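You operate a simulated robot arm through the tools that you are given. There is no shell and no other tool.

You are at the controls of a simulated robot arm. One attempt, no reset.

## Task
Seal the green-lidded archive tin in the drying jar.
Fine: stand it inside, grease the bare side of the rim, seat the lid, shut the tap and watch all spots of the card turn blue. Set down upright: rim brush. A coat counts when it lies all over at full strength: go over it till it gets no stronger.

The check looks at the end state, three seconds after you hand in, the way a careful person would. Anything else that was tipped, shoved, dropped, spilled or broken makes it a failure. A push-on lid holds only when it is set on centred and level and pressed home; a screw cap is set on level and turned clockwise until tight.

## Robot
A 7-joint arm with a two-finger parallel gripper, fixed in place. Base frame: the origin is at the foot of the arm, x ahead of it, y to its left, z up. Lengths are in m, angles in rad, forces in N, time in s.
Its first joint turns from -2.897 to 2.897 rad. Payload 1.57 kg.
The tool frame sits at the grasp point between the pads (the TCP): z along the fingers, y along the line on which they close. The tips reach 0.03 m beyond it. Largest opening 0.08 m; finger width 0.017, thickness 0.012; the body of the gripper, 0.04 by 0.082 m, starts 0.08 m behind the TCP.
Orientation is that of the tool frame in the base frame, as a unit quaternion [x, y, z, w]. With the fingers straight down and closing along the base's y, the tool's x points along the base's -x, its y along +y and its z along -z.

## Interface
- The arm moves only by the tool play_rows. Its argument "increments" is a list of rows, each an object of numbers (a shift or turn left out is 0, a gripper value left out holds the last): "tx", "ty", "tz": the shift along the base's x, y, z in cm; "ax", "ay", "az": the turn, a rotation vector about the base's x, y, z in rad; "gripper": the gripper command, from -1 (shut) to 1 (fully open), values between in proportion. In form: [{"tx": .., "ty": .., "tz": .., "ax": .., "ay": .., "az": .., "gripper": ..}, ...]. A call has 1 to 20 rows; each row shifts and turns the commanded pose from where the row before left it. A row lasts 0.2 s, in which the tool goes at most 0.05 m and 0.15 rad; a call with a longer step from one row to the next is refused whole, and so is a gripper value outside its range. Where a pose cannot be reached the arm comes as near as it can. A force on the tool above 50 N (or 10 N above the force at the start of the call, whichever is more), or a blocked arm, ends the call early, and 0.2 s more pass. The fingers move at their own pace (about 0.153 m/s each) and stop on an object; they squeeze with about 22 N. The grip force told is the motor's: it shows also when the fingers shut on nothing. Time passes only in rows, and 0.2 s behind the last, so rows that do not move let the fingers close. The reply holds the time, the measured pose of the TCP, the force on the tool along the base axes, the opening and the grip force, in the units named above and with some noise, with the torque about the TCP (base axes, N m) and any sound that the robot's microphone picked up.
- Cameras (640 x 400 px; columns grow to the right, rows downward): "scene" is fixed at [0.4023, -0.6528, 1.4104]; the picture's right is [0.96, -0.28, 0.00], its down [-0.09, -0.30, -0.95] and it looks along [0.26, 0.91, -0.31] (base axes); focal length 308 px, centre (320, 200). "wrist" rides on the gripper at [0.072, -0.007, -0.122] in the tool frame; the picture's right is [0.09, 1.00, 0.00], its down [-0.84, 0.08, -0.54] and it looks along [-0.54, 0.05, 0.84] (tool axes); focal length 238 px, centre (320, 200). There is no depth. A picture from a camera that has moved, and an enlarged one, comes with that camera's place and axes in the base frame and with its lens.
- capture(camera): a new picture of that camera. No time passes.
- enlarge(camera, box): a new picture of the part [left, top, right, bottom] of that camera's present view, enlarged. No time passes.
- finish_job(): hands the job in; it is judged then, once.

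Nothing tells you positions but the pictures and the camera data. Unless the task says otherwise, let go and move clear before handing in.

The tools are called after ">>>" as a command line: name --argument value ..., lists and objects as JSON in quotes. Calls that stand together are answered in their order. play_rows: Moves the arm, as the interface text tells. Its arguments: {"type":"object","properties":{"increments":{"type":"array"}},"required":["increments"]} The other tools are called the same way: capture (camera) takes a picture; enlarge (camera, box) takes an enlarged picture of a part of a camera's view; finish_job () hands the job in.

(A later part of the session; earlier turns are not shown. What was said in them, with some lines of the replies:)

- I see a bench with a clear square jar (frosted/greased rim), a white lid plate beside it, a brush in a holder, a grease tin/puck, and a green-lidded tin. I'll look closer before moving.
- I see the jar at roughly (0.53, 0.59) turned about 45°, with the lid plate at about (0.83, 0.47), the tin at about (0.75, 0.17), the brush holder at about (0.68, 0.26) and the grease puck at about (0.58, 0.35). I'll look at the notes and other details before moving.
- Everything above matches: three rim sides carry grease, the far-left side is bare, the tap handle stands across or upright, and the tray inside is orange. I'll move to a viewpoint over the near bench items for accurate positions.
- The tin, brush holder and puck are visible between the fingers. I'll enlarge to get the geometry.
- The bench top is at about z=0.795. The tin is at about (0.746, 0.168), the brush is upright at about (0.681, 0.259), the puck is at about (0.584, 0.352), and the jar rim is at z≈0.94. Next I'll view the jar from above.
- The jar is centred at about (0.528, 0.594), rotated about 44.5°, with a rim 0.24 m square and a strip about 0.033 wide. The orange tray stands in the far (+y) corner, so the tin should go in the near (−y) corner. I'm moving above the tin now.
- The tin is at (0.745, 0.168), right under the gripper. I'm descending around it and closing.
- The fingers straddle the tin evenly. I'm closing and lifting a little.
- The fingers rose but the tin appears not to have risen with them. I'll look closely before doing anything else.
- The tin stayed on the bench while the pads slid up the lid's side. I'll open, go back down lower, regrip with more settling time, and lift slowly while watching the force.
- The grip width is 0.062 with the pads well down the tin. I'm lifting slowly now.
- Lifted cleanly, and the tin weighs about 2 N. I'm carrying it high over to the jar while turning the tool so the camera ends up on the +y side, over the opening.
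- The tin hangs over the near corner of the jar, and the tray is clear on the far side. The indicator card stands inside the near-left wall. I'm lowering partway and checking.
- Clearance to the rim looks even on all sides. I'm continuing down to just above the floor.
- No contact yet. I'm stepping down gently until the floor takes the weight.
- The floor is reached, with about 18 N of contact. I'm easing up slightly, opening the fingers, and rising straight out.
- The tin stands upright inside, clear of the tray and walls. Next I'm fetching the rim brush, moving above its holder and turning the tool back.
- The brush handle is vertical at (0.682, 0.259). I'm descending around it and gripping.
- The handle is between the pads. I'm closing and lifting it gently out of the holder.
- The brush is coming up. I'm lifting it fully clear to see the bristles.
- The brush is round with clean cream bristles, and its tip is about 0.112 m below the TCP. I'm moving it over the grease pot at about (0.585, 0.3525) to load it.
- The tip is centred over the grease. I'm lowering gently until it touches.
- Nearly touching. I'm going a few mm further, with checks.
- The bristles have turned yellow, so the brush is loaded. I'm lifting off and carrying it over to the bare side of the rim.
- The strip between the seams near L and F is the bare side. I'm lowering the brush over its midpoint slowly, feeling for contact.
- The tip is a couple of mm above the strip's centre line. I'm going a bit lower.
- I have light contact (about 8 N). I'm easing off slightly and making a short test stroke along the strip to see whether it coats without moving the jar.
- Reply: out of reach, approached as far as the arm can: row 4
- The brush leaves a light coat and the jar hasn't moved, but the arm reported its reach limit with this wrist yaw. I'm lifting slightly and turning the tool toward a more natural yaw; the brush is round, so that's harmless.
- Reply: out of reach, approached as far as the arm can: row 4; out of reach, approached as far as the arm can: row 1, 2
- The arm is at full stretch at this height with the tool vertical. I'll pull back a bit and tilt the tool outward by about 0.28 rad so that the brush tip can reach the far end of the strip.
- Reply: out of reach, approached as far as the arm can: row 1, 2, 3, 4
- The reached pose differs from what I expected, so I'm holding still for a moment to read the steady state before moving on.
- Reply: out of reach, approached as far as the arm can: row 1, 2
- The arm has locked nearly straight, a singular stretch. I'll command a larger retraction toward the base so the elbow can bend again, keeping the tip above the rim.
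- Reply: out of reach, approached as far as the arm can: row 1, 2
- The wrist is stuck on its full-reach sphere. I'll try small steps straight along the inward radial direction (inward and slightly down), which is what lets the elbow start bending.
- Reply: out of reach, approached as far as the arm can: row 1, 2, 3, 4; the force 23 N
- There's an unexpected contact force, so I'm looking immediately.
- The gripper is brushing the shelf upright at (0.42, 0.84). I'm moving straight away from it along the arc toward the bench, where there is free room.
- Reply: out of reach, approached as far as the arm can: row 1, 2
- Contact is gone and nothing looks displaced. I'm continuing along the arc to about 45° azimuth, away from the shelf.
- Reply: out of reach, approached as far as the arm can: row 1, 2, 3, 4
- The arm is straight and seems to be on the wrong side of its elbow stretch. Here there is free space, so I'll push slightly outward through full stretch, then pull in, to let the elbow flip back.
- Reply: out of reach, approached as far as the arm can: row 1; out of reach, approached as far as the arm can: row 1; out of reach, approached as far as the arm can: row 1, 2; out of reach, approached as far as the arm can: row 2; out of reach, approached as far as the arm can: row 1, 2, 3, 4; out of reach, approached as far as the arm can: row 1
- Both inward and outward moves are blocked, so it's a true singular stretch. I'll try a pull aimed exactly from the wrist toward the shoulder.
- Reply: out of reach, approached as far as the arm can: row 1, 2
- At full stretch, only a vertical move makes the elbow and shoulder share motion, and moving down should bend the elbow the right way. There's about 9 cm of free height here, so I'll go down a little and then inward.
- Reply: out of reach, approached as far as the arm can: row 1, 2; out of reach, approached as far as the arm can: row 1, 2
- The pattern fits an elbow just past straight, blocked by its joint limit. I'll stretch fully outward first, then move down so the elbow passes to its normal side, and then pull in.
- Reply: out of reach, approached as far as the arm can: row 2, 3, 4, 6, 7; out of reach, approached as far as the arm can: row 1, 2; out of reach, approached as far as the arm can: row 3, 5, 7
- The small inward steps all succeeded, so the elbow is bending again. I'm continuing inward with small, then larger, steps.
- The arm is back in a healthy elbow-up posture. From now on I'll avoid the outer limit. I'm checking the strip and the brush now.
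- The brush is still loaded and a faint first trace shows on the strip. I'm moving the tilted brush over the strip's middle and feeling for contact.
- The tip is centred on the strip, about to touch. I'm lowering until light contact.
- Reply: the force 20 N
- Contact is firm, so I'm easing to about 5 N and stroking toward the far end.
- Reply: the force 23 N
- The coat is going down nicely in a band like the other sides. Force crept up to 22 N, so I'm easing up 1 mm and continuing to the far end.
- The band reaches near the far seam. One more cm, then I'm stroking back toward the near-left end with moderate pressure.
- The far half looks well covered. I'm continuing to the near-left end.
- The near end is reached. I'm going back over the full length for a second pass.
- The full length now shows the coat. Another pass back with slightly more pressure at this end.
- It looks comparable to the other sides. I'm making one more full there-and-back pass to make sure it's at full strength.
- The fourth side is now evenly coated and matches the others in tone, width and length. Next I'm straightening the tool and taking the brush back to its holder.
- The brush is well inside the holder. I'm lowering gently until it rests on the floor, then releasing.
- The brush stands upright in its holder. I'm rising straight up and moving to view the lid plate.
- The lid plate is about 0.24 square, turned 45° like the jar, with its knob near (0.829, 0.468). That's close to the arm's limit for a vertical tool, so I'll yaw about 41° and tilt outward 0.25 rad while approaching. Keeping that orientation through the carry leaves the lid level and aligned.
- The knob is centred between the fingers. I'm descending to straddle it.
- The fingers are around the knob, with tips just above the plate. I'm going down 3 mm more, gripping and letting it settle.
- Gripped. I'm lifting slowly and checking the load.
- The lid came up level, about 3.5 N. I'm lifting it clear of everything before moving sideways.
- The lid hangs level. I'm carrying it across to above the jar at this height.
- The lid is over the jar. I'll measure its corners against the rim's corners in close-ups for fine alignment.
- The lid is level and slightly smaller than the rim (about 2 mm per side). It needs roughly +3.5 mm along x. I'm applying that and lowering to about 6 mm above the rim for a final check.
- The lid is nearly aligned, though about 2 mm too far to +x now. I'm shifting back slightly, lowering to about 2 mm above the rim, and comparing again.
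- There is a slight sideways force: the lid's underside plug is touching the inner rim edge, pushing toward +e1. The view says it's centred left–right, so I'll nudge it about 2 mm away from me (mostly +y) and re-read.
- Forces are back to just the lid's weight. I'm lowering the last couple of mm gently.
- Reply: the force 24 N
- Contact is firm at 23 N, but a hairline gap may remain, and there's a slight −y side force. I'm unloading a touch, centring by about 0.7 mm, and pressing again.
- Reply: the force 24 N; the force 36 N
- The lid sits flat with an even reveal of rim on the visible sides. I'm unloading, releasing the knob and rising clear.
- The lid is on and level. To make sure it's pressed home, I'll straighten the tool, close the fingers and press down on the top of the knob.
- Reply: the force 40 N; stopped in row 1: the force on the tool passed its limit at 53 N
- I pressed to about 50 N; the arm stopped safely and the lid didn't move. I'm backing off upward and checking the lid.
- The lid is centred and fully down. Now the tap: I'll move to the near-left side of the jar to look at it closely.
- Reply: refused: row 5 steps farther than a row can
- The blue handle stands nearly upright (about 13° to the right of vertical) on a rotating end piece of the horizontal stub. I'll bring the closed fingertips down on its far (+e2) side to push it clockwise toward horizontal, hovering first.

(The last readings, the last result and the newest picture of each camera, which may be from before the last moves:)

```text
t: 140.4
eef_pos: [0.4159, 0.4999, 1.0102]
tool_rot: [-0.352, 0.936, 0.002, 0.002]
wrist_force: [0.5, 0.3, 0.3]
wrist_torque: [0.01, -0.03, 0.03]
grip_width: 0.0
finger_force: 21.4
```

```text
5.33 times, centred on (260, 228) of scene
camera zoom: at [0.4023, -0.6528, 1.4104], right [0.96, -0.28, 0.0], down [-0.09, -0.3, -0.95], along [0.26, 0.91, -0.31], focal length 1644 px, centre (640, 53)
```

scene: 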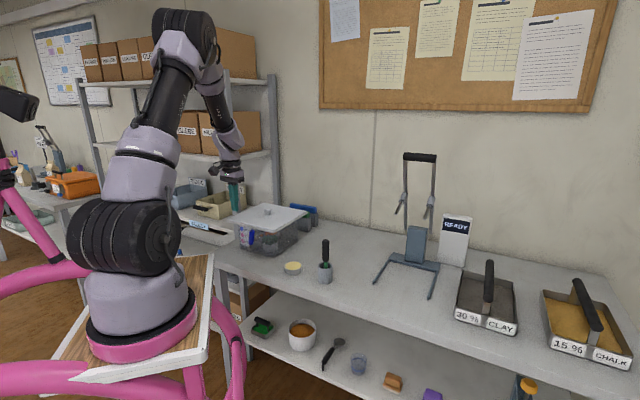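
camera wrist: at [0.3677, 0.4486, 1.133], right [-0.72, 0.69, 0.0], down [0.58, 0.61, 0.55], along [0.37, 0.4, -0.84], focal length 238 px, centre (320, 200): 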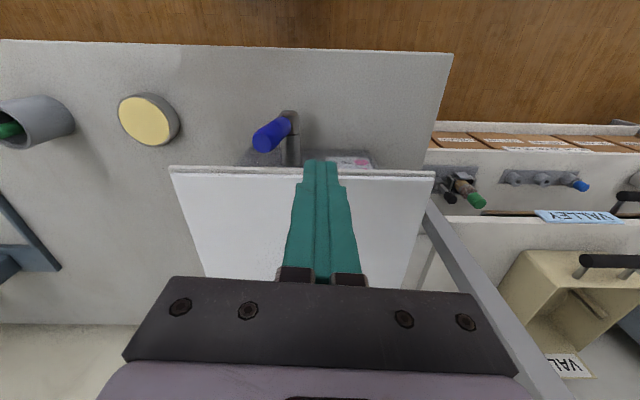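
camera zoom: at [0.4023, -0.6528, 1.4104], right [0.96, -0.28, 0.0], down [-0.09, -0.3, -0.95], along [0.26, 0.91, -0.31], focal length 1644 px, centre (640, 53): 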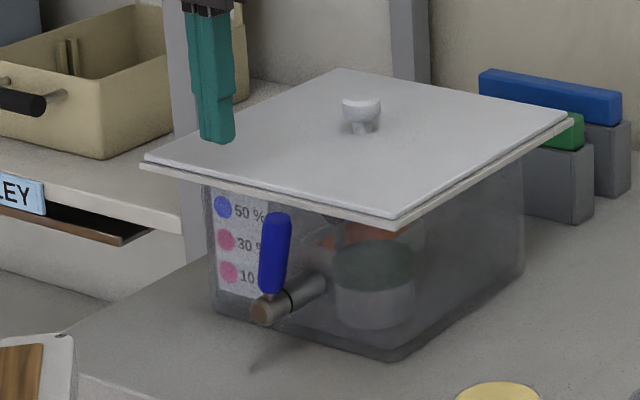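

>>> enlarge --camera "wrist" --box '[220, 80, 400, 200]'

```text
3.33 times, centred on (310, 140) of wrist
camera zoom: at [0.3677, 0.4486, 1.133], right [-0.72, 0.69, 0.0], down [0.58, 0.61, 0.55], along [0.37, 0.4, -0.84], focal length 794 px, centre (353, 400)
```

zoom: 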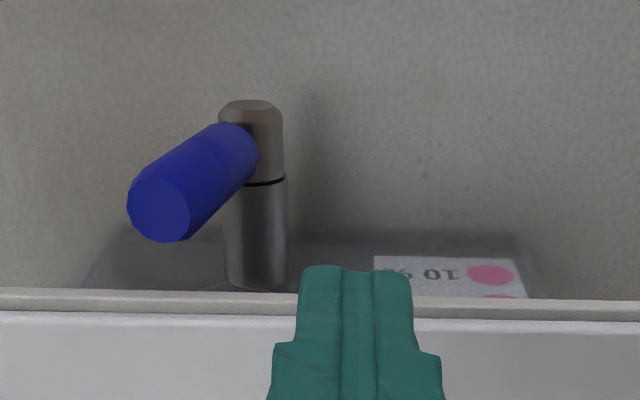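

The handle top is at about (0.452, 0.466, 0.929) and the stub axis is at z≈0.845. I'm lowering the closed fingertips beside the handle, outside the rim.

>>> play_rows --increments '[{"tz": -3.0}, {"tz": -3.0}, {"tz": -2.5}, {}]'

>>> enlarge --camera "scene" --box '[225, 190, 295, 265]'

>>> enlarge --camera "wrist" --box '[220, 40, 420, 200]'

```text
t: 141.4
eef_pos: [0.4154, 0.499, 0.9256]
tool_rot: [-0.351, 0.936, 0.001, 0.002]
wrist_force: [-0.4, 0.4, 0.2]
wrist_torque: [-0.01, 0.0, -0.01]
grip_width: 0.0
finger_force: 21.1
```

```text
5.33 times, centred on (260, 228) of scene
camera zoom: at [0.4023, -0.6528, 1.4104], right [0.96, -0.28, 0.0], down [-0.09, -0.3, -0.95], along [0.26, 0.91, -0.31], focal length 1644 px, centre (640, 53)
```

zoom: 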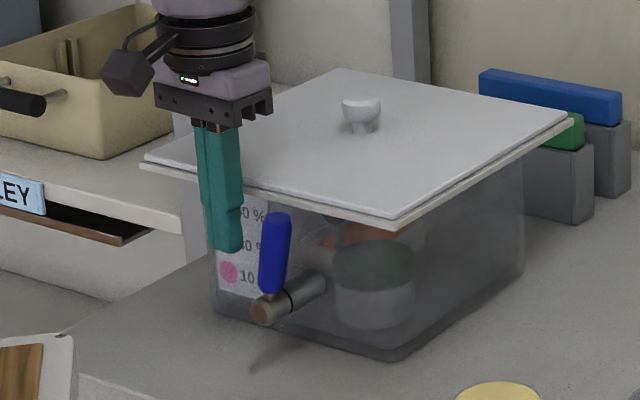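

```text
2.50 times, centred on (320, 120) of wrist
camera zoom: at [0.3668, 0.4475, 1.0475], right [-0.73, 0.69, 0.0], down [0.58, 0.61, 0.55], along [0.37, 0.4, -0.84], focal length 596 px, centre (320, 400)
```

zoom: 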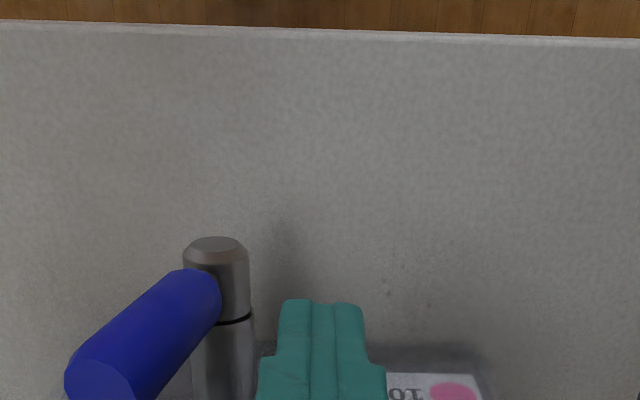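

>>> play_rows --increments '[{"tx": 0.7, "ty": -0.71}, {"tx": 0.7, "ty": -0.71}, {"tx": 0.35, "ty": -0.36}, {}]'

>>> play_rows --increments '[{"tx": 0.35, "ty": -0.36}, {"tx": 0.35, "ty": -0.36}, {}]'

>>> enlarge --camera "scene" --box '[225, 190, 295, 265]'

>>> enlarge --camera "wrist" --box '[220, 40, 420, 200]'

```text
t: 142.4
eef_pos: [0.4335, 0.4813, 0.9251]
tool_rot: [-0.352, 0.936, 0.002, 0.002]
wrist_force: [-0.5, 1.5, 0.7]
wrist_torque: [0.03, 0.05, -0.03]
grip_width: 0.0
finger_force: 21.4
```

```text
t: 143.2
eef_pos: [0.4412, 0.4741, 0.9262]
tool_rot: [-0.352, 0.936, 0.002, 0.001]
wrist_force: [-0.7, 0.6, 0.2]
wrist_torque: [0.0, -0.01, 0.0]
grip_width: 0.0004
finger_force: 21.4
```

```text
5.33 times, centred on (260, 228) of scene
camera zoom: at [0.4023, -0.6528, 1.4104], right [0.96, -0.28, 0.0], down [-0.09, -0.3, -0.95], along [0.26, 0.91, -0.31], focal length 1644 px, centre (640, 53)
```

zoom: 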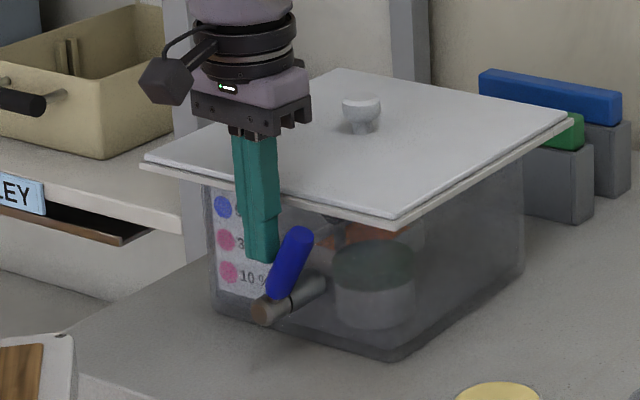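

```text
2.50 times, centred on (320, 120) of wrist
camera zoom: at [0.3918, 0.4221, 1.0478], right [-0.72, 0.69, 0.0], down [0.58, 0.61, 0.55], along [0.37, 0.4, -0.84], focal length 596 px, centre (320, 400)
```

zoom: 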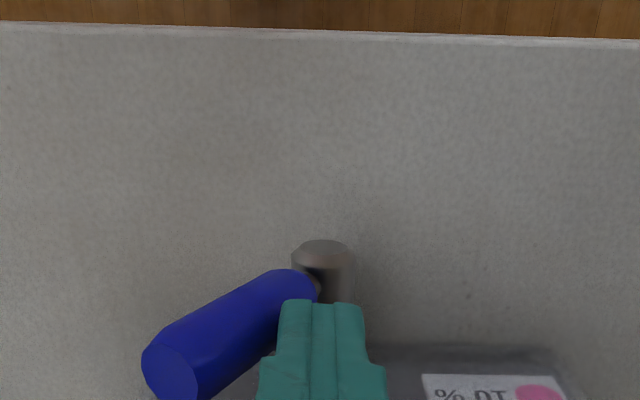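

The handle turns freely clockwise with almost no force. I'm continuing to follow its arc.

>>> play_rows --increments '[{"tx": 0.49, "ty": -0.5}, {"tx": 0.49, "ty": -0.5}, {"tx": 0.49, "ty": -0.5}, {"tx": 0.57, "ty": -0.58, "tz": -0.5}, {"tx": 0.57, "ty": -0.58, "tz": -0.55}, {}]'

>>> enlarge --camera "scene" --box '[225, 190, 295, 265]'

>>> enlarge --camera "wrist" --box '[220, 40, 420, 200]'

```text
t: 144.6
eef_pos: [0.4663, 0.4465, 0.9161]
tool_rot: [-0.351, 0.936, 0.002, 0.002]
wrist_force: [-0.4, 0.4, 0.3]
wrist_torque: [-0.02, 0.0, 0.02]
grip_width: 0.0002
finger_force: 21.4
```

```text
5.33 times, centred on (260, 228) of scene
camera zoom: at [0.4023, -0.6528, 1.4104], right [0.96, -0.28, 0.0], down [-0.09, -0.3, -0.95], along [0.26, 0.91, -0.31], focal length 1644 px, centre (640, 53)
```

zoom: 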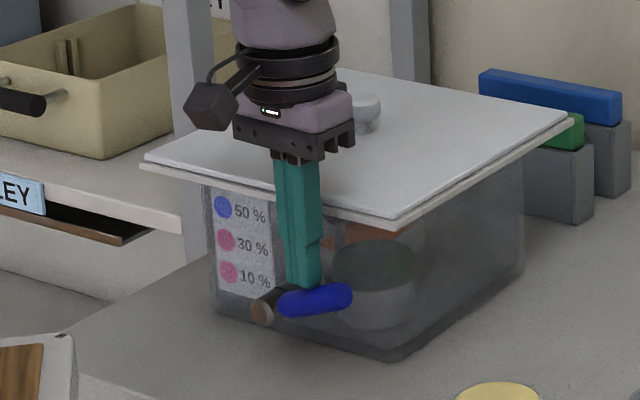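

```text
2.50 times, centred on (320, 120) of wrist
camera zoom: at [0.4182, 0.3956, 1.0368], right [-0.72, 0.69, 0.0], down [0.58, 0.61, 0.55], along [0.38, 0.4, -0.84], focal length 596 px, centre (320, 400)
```

zoom: 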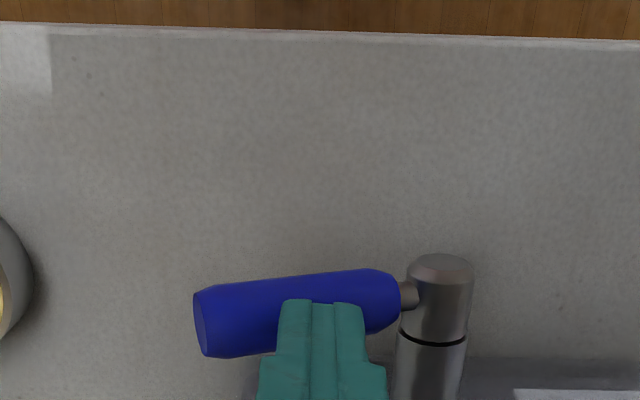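

The handle is now close to horizontal. I'm continuing down gently to feel for the stop.

>>> play_rows --increments '[{"tx": 0.2, "ty": -0.2, "tz": -0.5}, {"tx": 0.2, "ty": -0.2, "tz": -0.5}, {}]'

>>> play_rows --increments '[{"tx": 0.1, "ty": -0.1, "tz": -0.4}, {"tz": -0.4}, {}]'

>>> enlarge --camera "scene" --box '[225, 190, 295, 265]'

>>> enlarge --camera "wrist" --box '[220, 40, 420, 200]'

```text
t: 145.4
eef_pos: [0.4717, 0.4425, 0.905]
tool_rot: [-0.352, 0.936, 0.002, 0.002]
wrist_force: [0.6, -0.4, -0.9]
wrist_torque: [-0.02, 0.02, -0.04]
grip_width: 0.0
finger_force: 21.3
```

```text
t: 146.2
eef_pos: [0.4708, 0.4424, 0.8979]
tool_rot: [-0.352, 0.936, 0.001, 0.001]
wrist_force: [0.3, -0.3, 0.5]
wrist_torque: [-0.05, -0.02, 0.0]
grip_width: 0.0
finger_force: 21.5
```

```text
5.33 times, centred on (260, 228) of scene
camera zoom: at [0.4023, -0.6528, 1.4104], right [0.96, -0.28, 0.0], down [-0.09, -0.3, -0.95], along [0.26, 0.91, -0.31], focal length 1644 px, centre (640, 53)
```

zoom: 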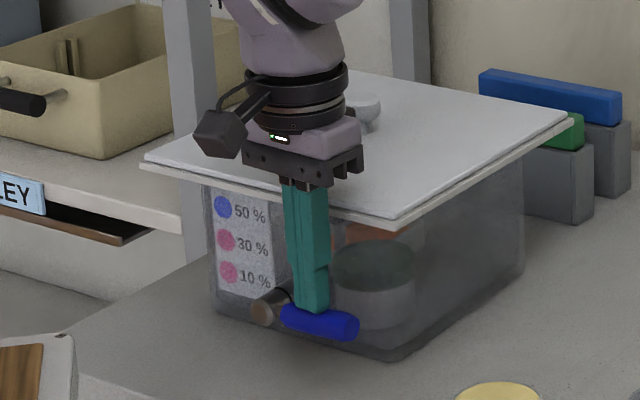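

```text
2.50 times, centred on (320, 120) of wrist
camera zoom: at [0.4227, 0.3907, 1.019], right [-0.72, 0.69, 0.0], down [0.58, 0.61, 0.55], along [0.37, 0.4, -0.84], focal length 596 px, centre (320, 400)
```

zoom: 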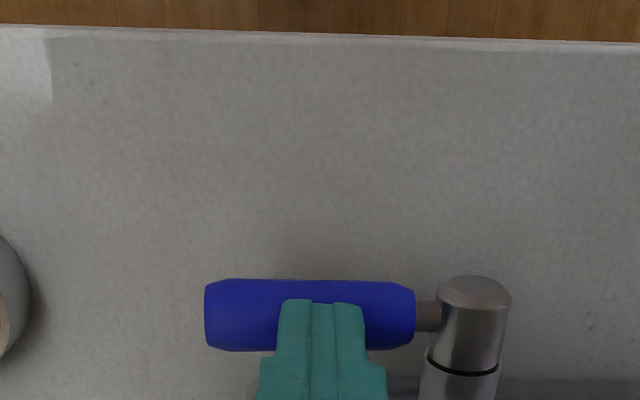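

>>> play_rows --increments '[{"tz": -0.3}, {}]'

>>> play_rows --increments '[{"tz": -0.3}, {}]'

>>> enlarge --camera "scene" --box '[225, 210, 295, 265]'

```text
t: 146.8
eef_pos: [0.4724, 0.4419, 0.8938]
tool_rot: [-0.351, 0.936, 0.003, 0.002]
wrist_force: [0.0, -5.9, 18.6]
wrist_torque: [-0.13, -0.07, 0.0]
grip_width: 0.0003
finger_force: 21.5
```

```text
t: 147.2
eef_pos: [0.4704, 0.4413, 0.8942]
tool_rot: [-0.352, 0.936, 0.003, 0.003]
wrist_force: [-4.0, -9.4, 18.5]
wrist_torque: [-0.33, 0.08, -0.09]
grip_width: 0.0
finger_force: 21.4
stopped in row 2: the force on the tool passed its limit at 55 N (the readings are from after the stop); the commanded pose is now the measured one
```

```text
7.27 times, centred on (260, 238) of scene
camera zoom: at [0.4023, -0.6528, 1.4104], right [0.96, -0.28, 0.0], down [-0.09, -0.3, -0.95], along [0.26, 0.91, -0.31], focal length 2241 px, centre (756, -73)
```

zoom: 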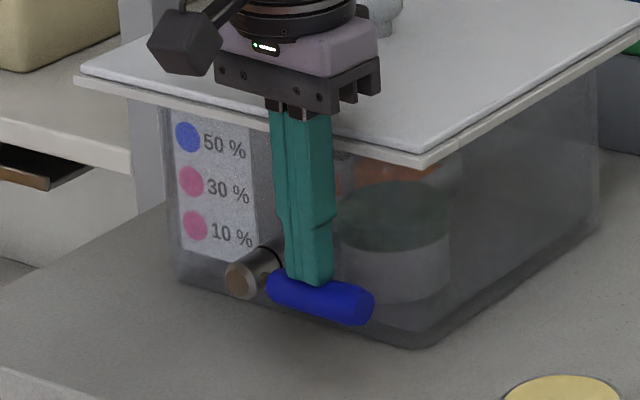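

The handle reached its stop at horizontal. I'm backing off upward and then watching the card.

>>> play_rows --increments '[{"tz": 0.5}, {"tz": 2.0}, {"tz": 3.0}, {"tz": 4.0}, {"tx": -1.5, "ty": -1.5, "tz": 3.0}, {}]'

>>> enlarge --camera "scene" --box '[225, 190, 295, 265]'

>>> capture --camera "wrist"

```text
t: 148.6
eef_pos: [0.456, 0.4299, 1.0209]
tool_rot: [-0.351, 0.936, 0.003, 0.002]
wrist_force: [0.4, -0.6, -0.4]
wrist_torque: [0.04, -0.03, 0.02]
grip_width: 0.0001
finger_force: 21.1
```

```text
5.33 times, centred on (260, 228) of scene
camera zoom: at [0.4023, -0.6528, 1.4104], right [0.96, -0.28, 0.0], down [-0.09, -0.3, -0.95], along [0.26, 0.91, -0.31], focal length 1644 px, centre (640, 53)
```

zoom: 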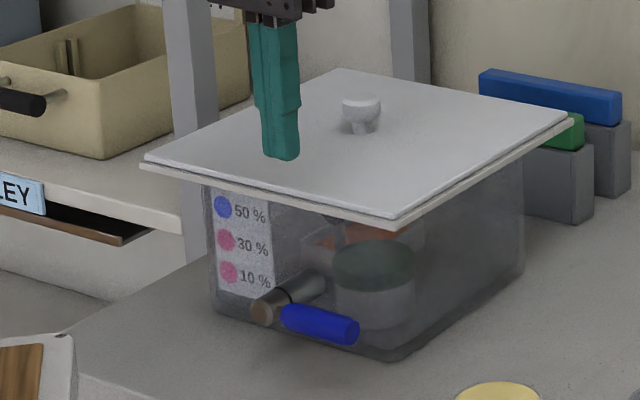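

```text
taken
camera wrist: at [0.4079, 0.3777, 1.1429], right [-0.72, 0.69, 0.0], down [0.58, 0.61, 0.55], along [0.38, 0.4, -0.84], focal length 238 px, centre (320, 200)
```

wrist: 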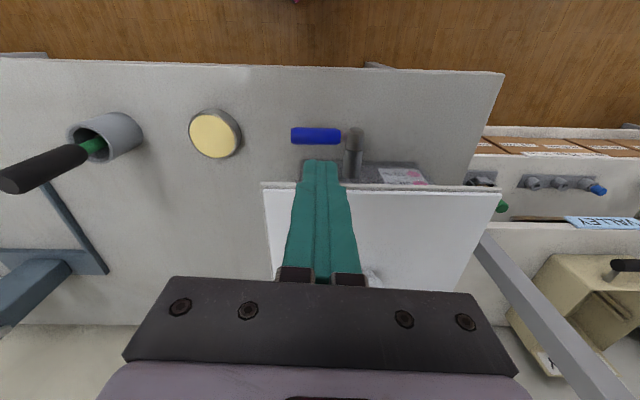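

>>> enlarge --camera "scene" --box '[225, 205, 255, 230]'

>>> enlarge --camera "scene" --box '[265, 220, 295, 245]'

>>> enlarge --camera "scene" --box '[290, 200, 320, 225]'

>>> play_rows --increments '[{}, {}, {}, {}, {}, {}, {}, {}, {}, {}, {}, {}, {}, {}, {}, {}, {}, {}, {}, {}]'

>>> enlarge --camera "scene" --box '[235, 215, 295, 265]'

```text
16.00 times, centred on (240, 218) of scene
camera zoom: at [0.4023, -0.6528, 1.4104], right [0.96, -0.28, 0.0], down [-0.09, -0.3, -0.95], along [0.26, 0.91, -0.31], focal length 4931 px, centre (1600, -80)
```

zoom: 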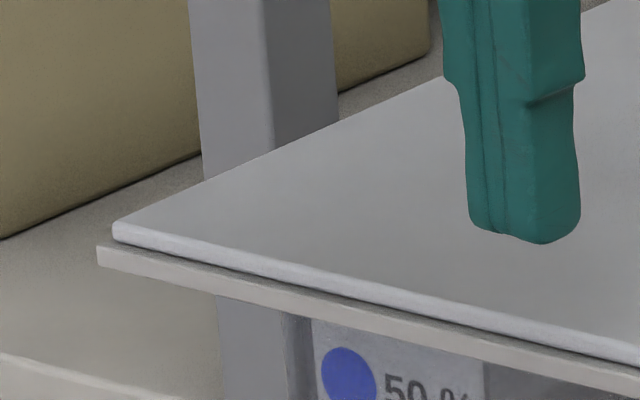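

```text
16.00 times, centred on (280, 232) of scene
camera zoom: at [0.4023, -0.6528, 1.4104], right [0.96, -0.28, 0.0], down [-0.09, -0.3, -0.95], along [0.26, 0.91, -0.31], focal length 4931 px, centre (960, -320)
```

zoom: 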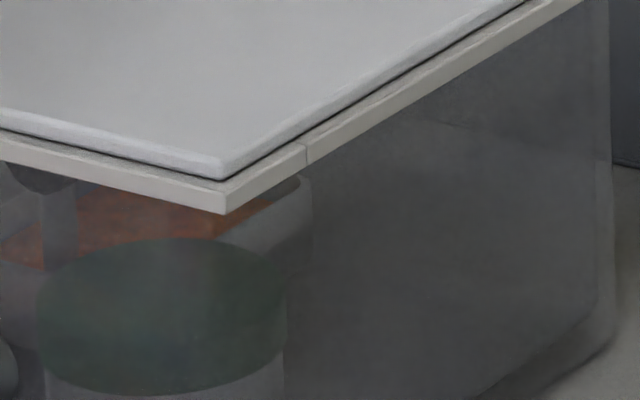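

```text
16.00 times, centred on (305, 212) of scene
camera zoom: at [0.4023, -0.6528, 1.4104], right [0.96, -0.28, 0.0], down [-0.09, -0.3, -0.95], along [0.26, 0.91, -0.31], focal length 4931 px, centre (560, 0)
```

zoom: 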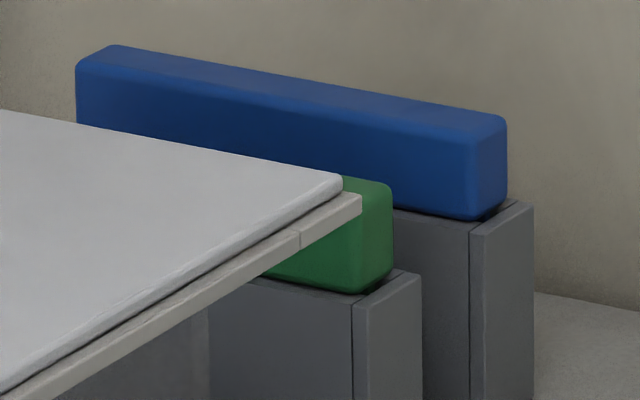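

```text
t: 152.8
eef_pos: [0.457, 0.4296, 1.02]
tool_rot: [-0.351, 0.936, 0.003, 0.003]
wrist_force: [0.0, -0.1, 0.4]
wrist_torque: [-0.03, 0.03, 0.0]
grip_width: 0.0
finger_force: 21.3
```

```text
8.00 times, centred on (265, 240) of scene
camera zoom: at [0.4023, -0.6528, 1.4104], right [0.96, -0.28, 0.0], down [-0.09, -0.3, -0.95], along [0.26, 0.91, -0.31], focal length 2465 px, centre (760, -120)
```

zoom: 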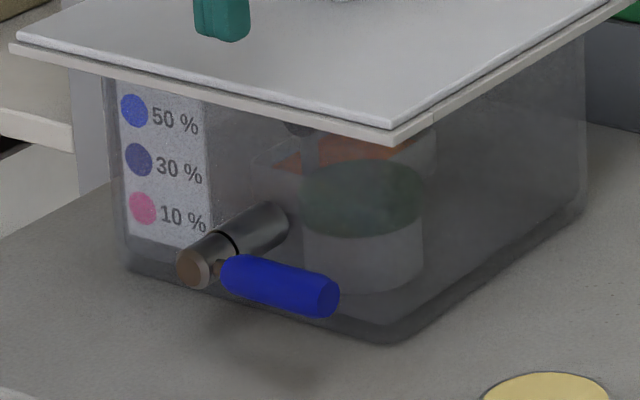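

The jar hasn't moved and the 30 % spot is already turning blue, so the seal is working. I'm waiting and watching the 10 % spot.

>>> play_rows --increments '[{}, {}, {}, {}, {}, {}, {}, {}, {}, {}, {}, {}, {}, {}, {}, {}, {}, {}, {}, {}]'

>>> enlarge --camera "scene" --box '[235, 215, 295, 265]'

>>> play_rows --increments '[{}, {}, {}, {}, {}, {}, {}, {}, {}, {}, {}, {}, {}, {}, {}, {}, {}, {}, {}, {}]'

>>> enlarge --camera "scene" --box '[235, 215, 295, 265]'

```text
t: 157.0
eef_pos: [0.4569, 0.4304, 1.0205]
tool_rot: [-0.351, 0.936, 0.003, 0.002]
wrist_force: [-0.4, 0.5, -0.3]
wrist_torque: [-0.01, -0.02, -0.02]
grip_width: 0.0
finger_force: 21.8
```

```text
8.00 times, centred on (265, 240) of scene
camera zoom: at [0.4023, -0.6528, 1.4104], right [0.96, -0.28, 0.0], down [-0.09, -0.3, -0.95], along [0.26, 0.91, -0.31], focal length 2465 px, centre (760, -120)
```

zoom: 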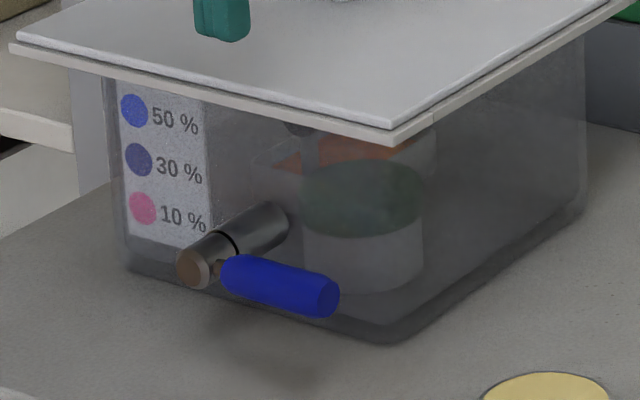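

```text
t: 161.2
eef_pos: [0.4576, 0.4301, 1.02]
tool_rot: [-0.352, 0.936, 0.002, 0.002]
wrist_force: [0.1, -0.7, 0.7]
wrist_torque: [0.0, 0.0, -0.01]
grip_width: 0.0002
finger_force: 21.6
```

```text
8.00 times, centred on (265, 240) of scene
camera zoom: at [0.4023, -0.6528, 1.4104], right [0.96, -0.28, 0.0], down [-0.09, -0.3, -0.95], along [0.26, 0.91, -0.31], focal length 2465 px, centre (760, -120)
```

zoom: 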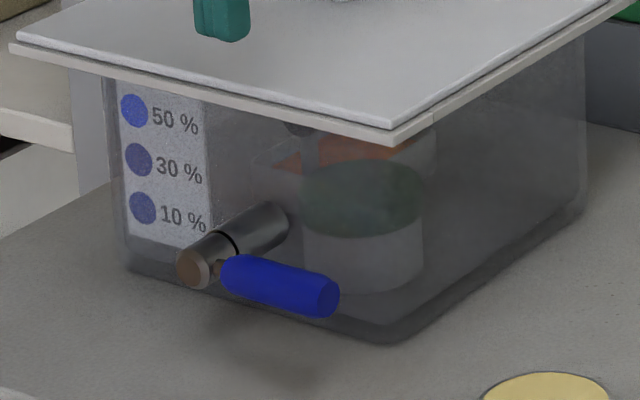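

All three spots have turned blue. I'll move the arm well clear, wait a little more, and check that it holds and nothing else was disturbed.

>>> play_rows --increments '[{"tz": 3.0}, {"tz": 3.0}, {"tz": 3.0}, {"tx": -1.5, "ty": -1.0, "tz": 3.0}, {"tx": -1.5, "ty": -1.0, "tz": 3.0}, {"gripper": 0.0}, {}, {}, {}, {}, {}, {}, {}, {}, {}, {}, {}, {}, {}, {}]'

>>> play_rows --increments '[{}, {}, {}, {}, {}, {}, {}, {}, {}, {}, {}, {}, {}, {}, {}, {}, {}, {}, {}, {}]'

>>> capture --camera "scene"

>>> enlarge --camera "scene" --box '[225, 195, 365, 295]'

>>> enlarge --camera "scene" --box '[235, 215, 275, 245]'

>>> capture --camera "wrist"

```text
t: 165.4
eef_pos: [0.4281, 0.4081, 1.1687]
tool_rot: [-0.351, 0.936, 0.003, 0.003]
wrist_force: [-0.4, 0.0, 0.4]
wrist_torque: [0.02, -0.01, 0.02]
grip_width: 0.0402
finger_force: 0.0
```

```text
t: 169.6
eef_pos: [0.428, 0.4067, 1.1688]
tool_rot: [-0.352, 0.936, 0.002, 0.003]
wrist_force: [-0.3, 0.0, -0.4]
wrist_torque: [-0.03, -0.02, 0.05]
grip_width: 0.0402
finger_force: 0.0
```

```text
taken
```

scene: 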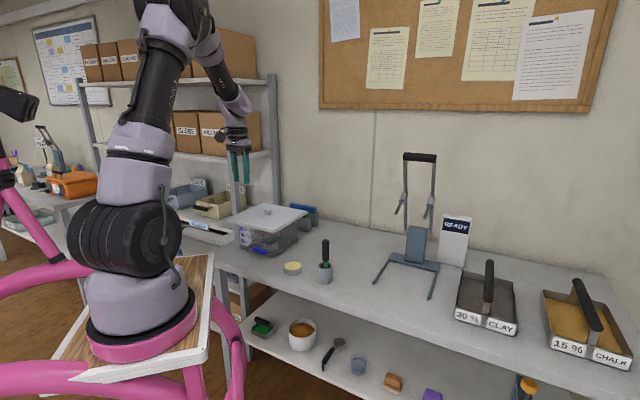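

```text
4.00 times, centred on (295, 245) of scene
camera zoom: at [0.4023, -0.6528, 1.4104], right [0.96, -0.28, 0.0], down [-0.09, -0.3, -0.95], along [0.26, 0.91, -0.31], focal length 1233 px, centre (420, 20)
```

zoom: 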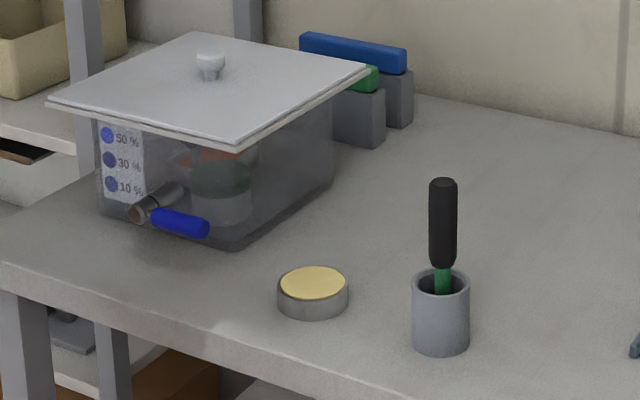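

```text
13.33 times, centred on (255, 230) of scene
camera zoom: at [0.4023, -0.6528, 1.4104], right [0.96, -0.28, 0.0], down [-0.09, -0.3, -0.95], along [0.26, 0.91, -0.31], focal length 4109 px, centre (1187, -200)
```

zoom: 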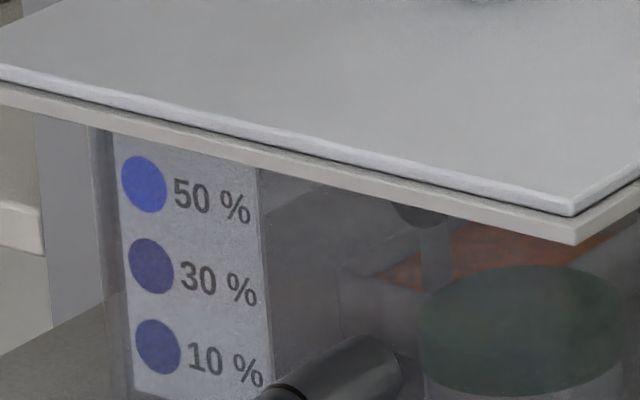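

```text
taken
camera wrist: at [0.3788, 0.3559, 1.2905], right [-0.72, 0.69, 0.0], down [0.58, 0.61, 0.55], along [0.38, 0.4, -0.84], focal length 238 px, centre (320, 200)
```

wrist: 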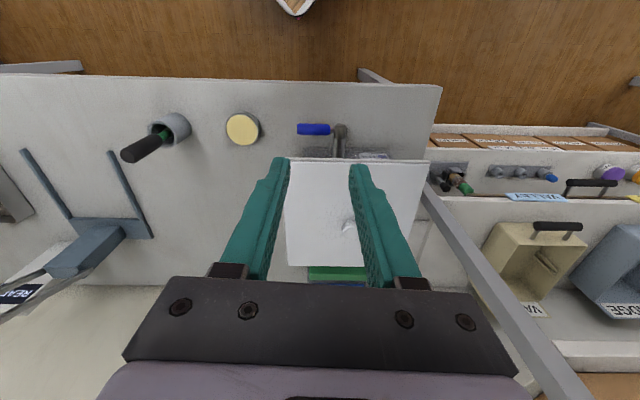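

All three spots read blue and everything stands in place. I'll wait a little longer to confirm the colours are stable.

>>> play_rows --increments '[{}, {}, {}, {}, {}, {}, {}, {}, {}, {}, {}, {}, {}, {}, {}, {}, {}, {}, {}, {}]'

>>> play_rows --increments '[{}, {}, {}, {}, {}, {}, {}, {}, {}, {}, {}, {}, {}, {}, {}, {}, {}, {}, {}, {}]'

>>> play_rows --increments '[{}, {}, {}, {}, {}, {}, {}, {}, {}, {}, {}, {}, {}, {}, {}, {}, {}, {}, {}, {}]'

>>> enlarge --camera "scene" --box '[235, 215, 275, 245]'

>>> enlarge --camera "wrist" --box '[280, 100, 440, 200]'

```text
t: 173.8
eef_pos: [0.428, 0.4078, 1.1686]
tool_rot: [-0.351, 0.936, 0.004, 0.003]
wrist_force: [-0.2, 1.1, -0.5]
wrist_torque: [0.03, -0.01, -0.03]
grip_width: 0.04
finger_force: 0.1
```

```text
t: 178.0
eef_pos: [0.4281, 0.4074, 1.1692]
tool_rot: [-0.351, 0.936, 0.003, 0.003]
wrist_force: [-0.7, 0.5, -0.2]
wrist_torque: [0.0, 0.01, -0.05]
grip_width: 0.0401
finger_force: 0.0
```

```text
t: 182.2
eef_pos: [0.4271, 0.4083, 1.1675]
tool_rot: [-0.352, 0.936, 0.004, 0.004]
wrist_force: [0.7, 0.2, 0.7]
wrist_torque: [-0.02, 0.0, 0.0]
grip_width: 0.04
finger_force: 0.1
```

```text
13.33 times, centred on (255, 230) of scene
camera zoom: at [0.4023, -0.6528, 1.4104], right [0.96, -0.28, 0.0], down [-0.09, -0.3, -0.95], along [0.26, 0.91, -0.31], focal length 4109 px, centre (1187, -200)
```

zoom: 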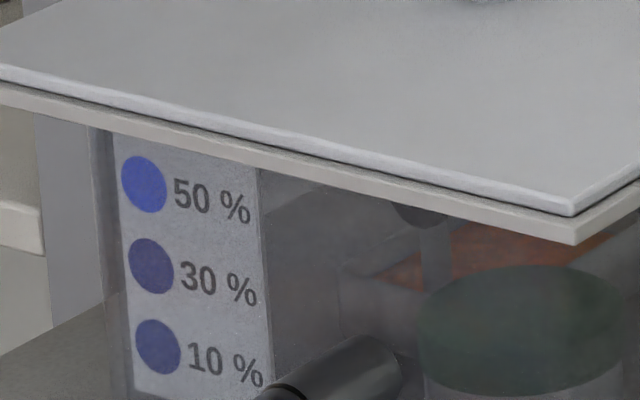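

```text
4.00 times, centred on (360, 150) of wrist
camera zoom: at [0.3788, 0.3559, 1.2905], right [-0.72, 0.69, 0.0], down [0.58, 0.61, 0.55], along [0.38, 0.4, -0.84], focal length 953 px, centre (160, 400)
```

zoom: 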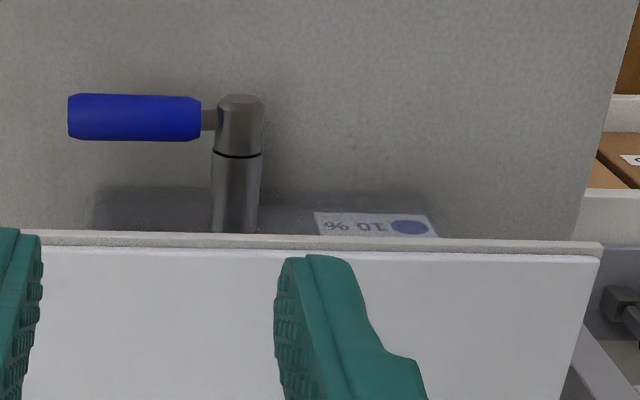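

All three card spots are steadily blue. The lid is centred and down, the tap is shut against its stop, the tin stands inside and the brush is upright in its holder. The arm is clear and nothing else has moved, so I'm handing in.

>>> finish_job

```text
The job is handed in.
```

The green-lidded tin is sealed in the drying jar, and all three spots on the card (50 %, 30 % and 10 %) turned blue and stayed blue. I've handed the job in; the result of the check hasn't come back.

- **Tin:** it stands upright inside, clear of the orange tray and the walls.
- **Rim:** the bare side was brushed back and forth until the coat matched the other three sides. The brush is back upright in its holder.
- **Lid:** it sits centred and level. I pressed it down with about 50 N and it did not move any further.
- **Tap:** the handle was turned clockwise to its stop, which is about horizontal. The 30 % spot started changing within a few seconds of that.

**Shelf contact:** while greasing the far end of the rim, the arm got stuck at full stretch. Before I freed it, the gripper pressed lightly against the metal shelf upright beside the bench. Nothing looked displaced afterwards.
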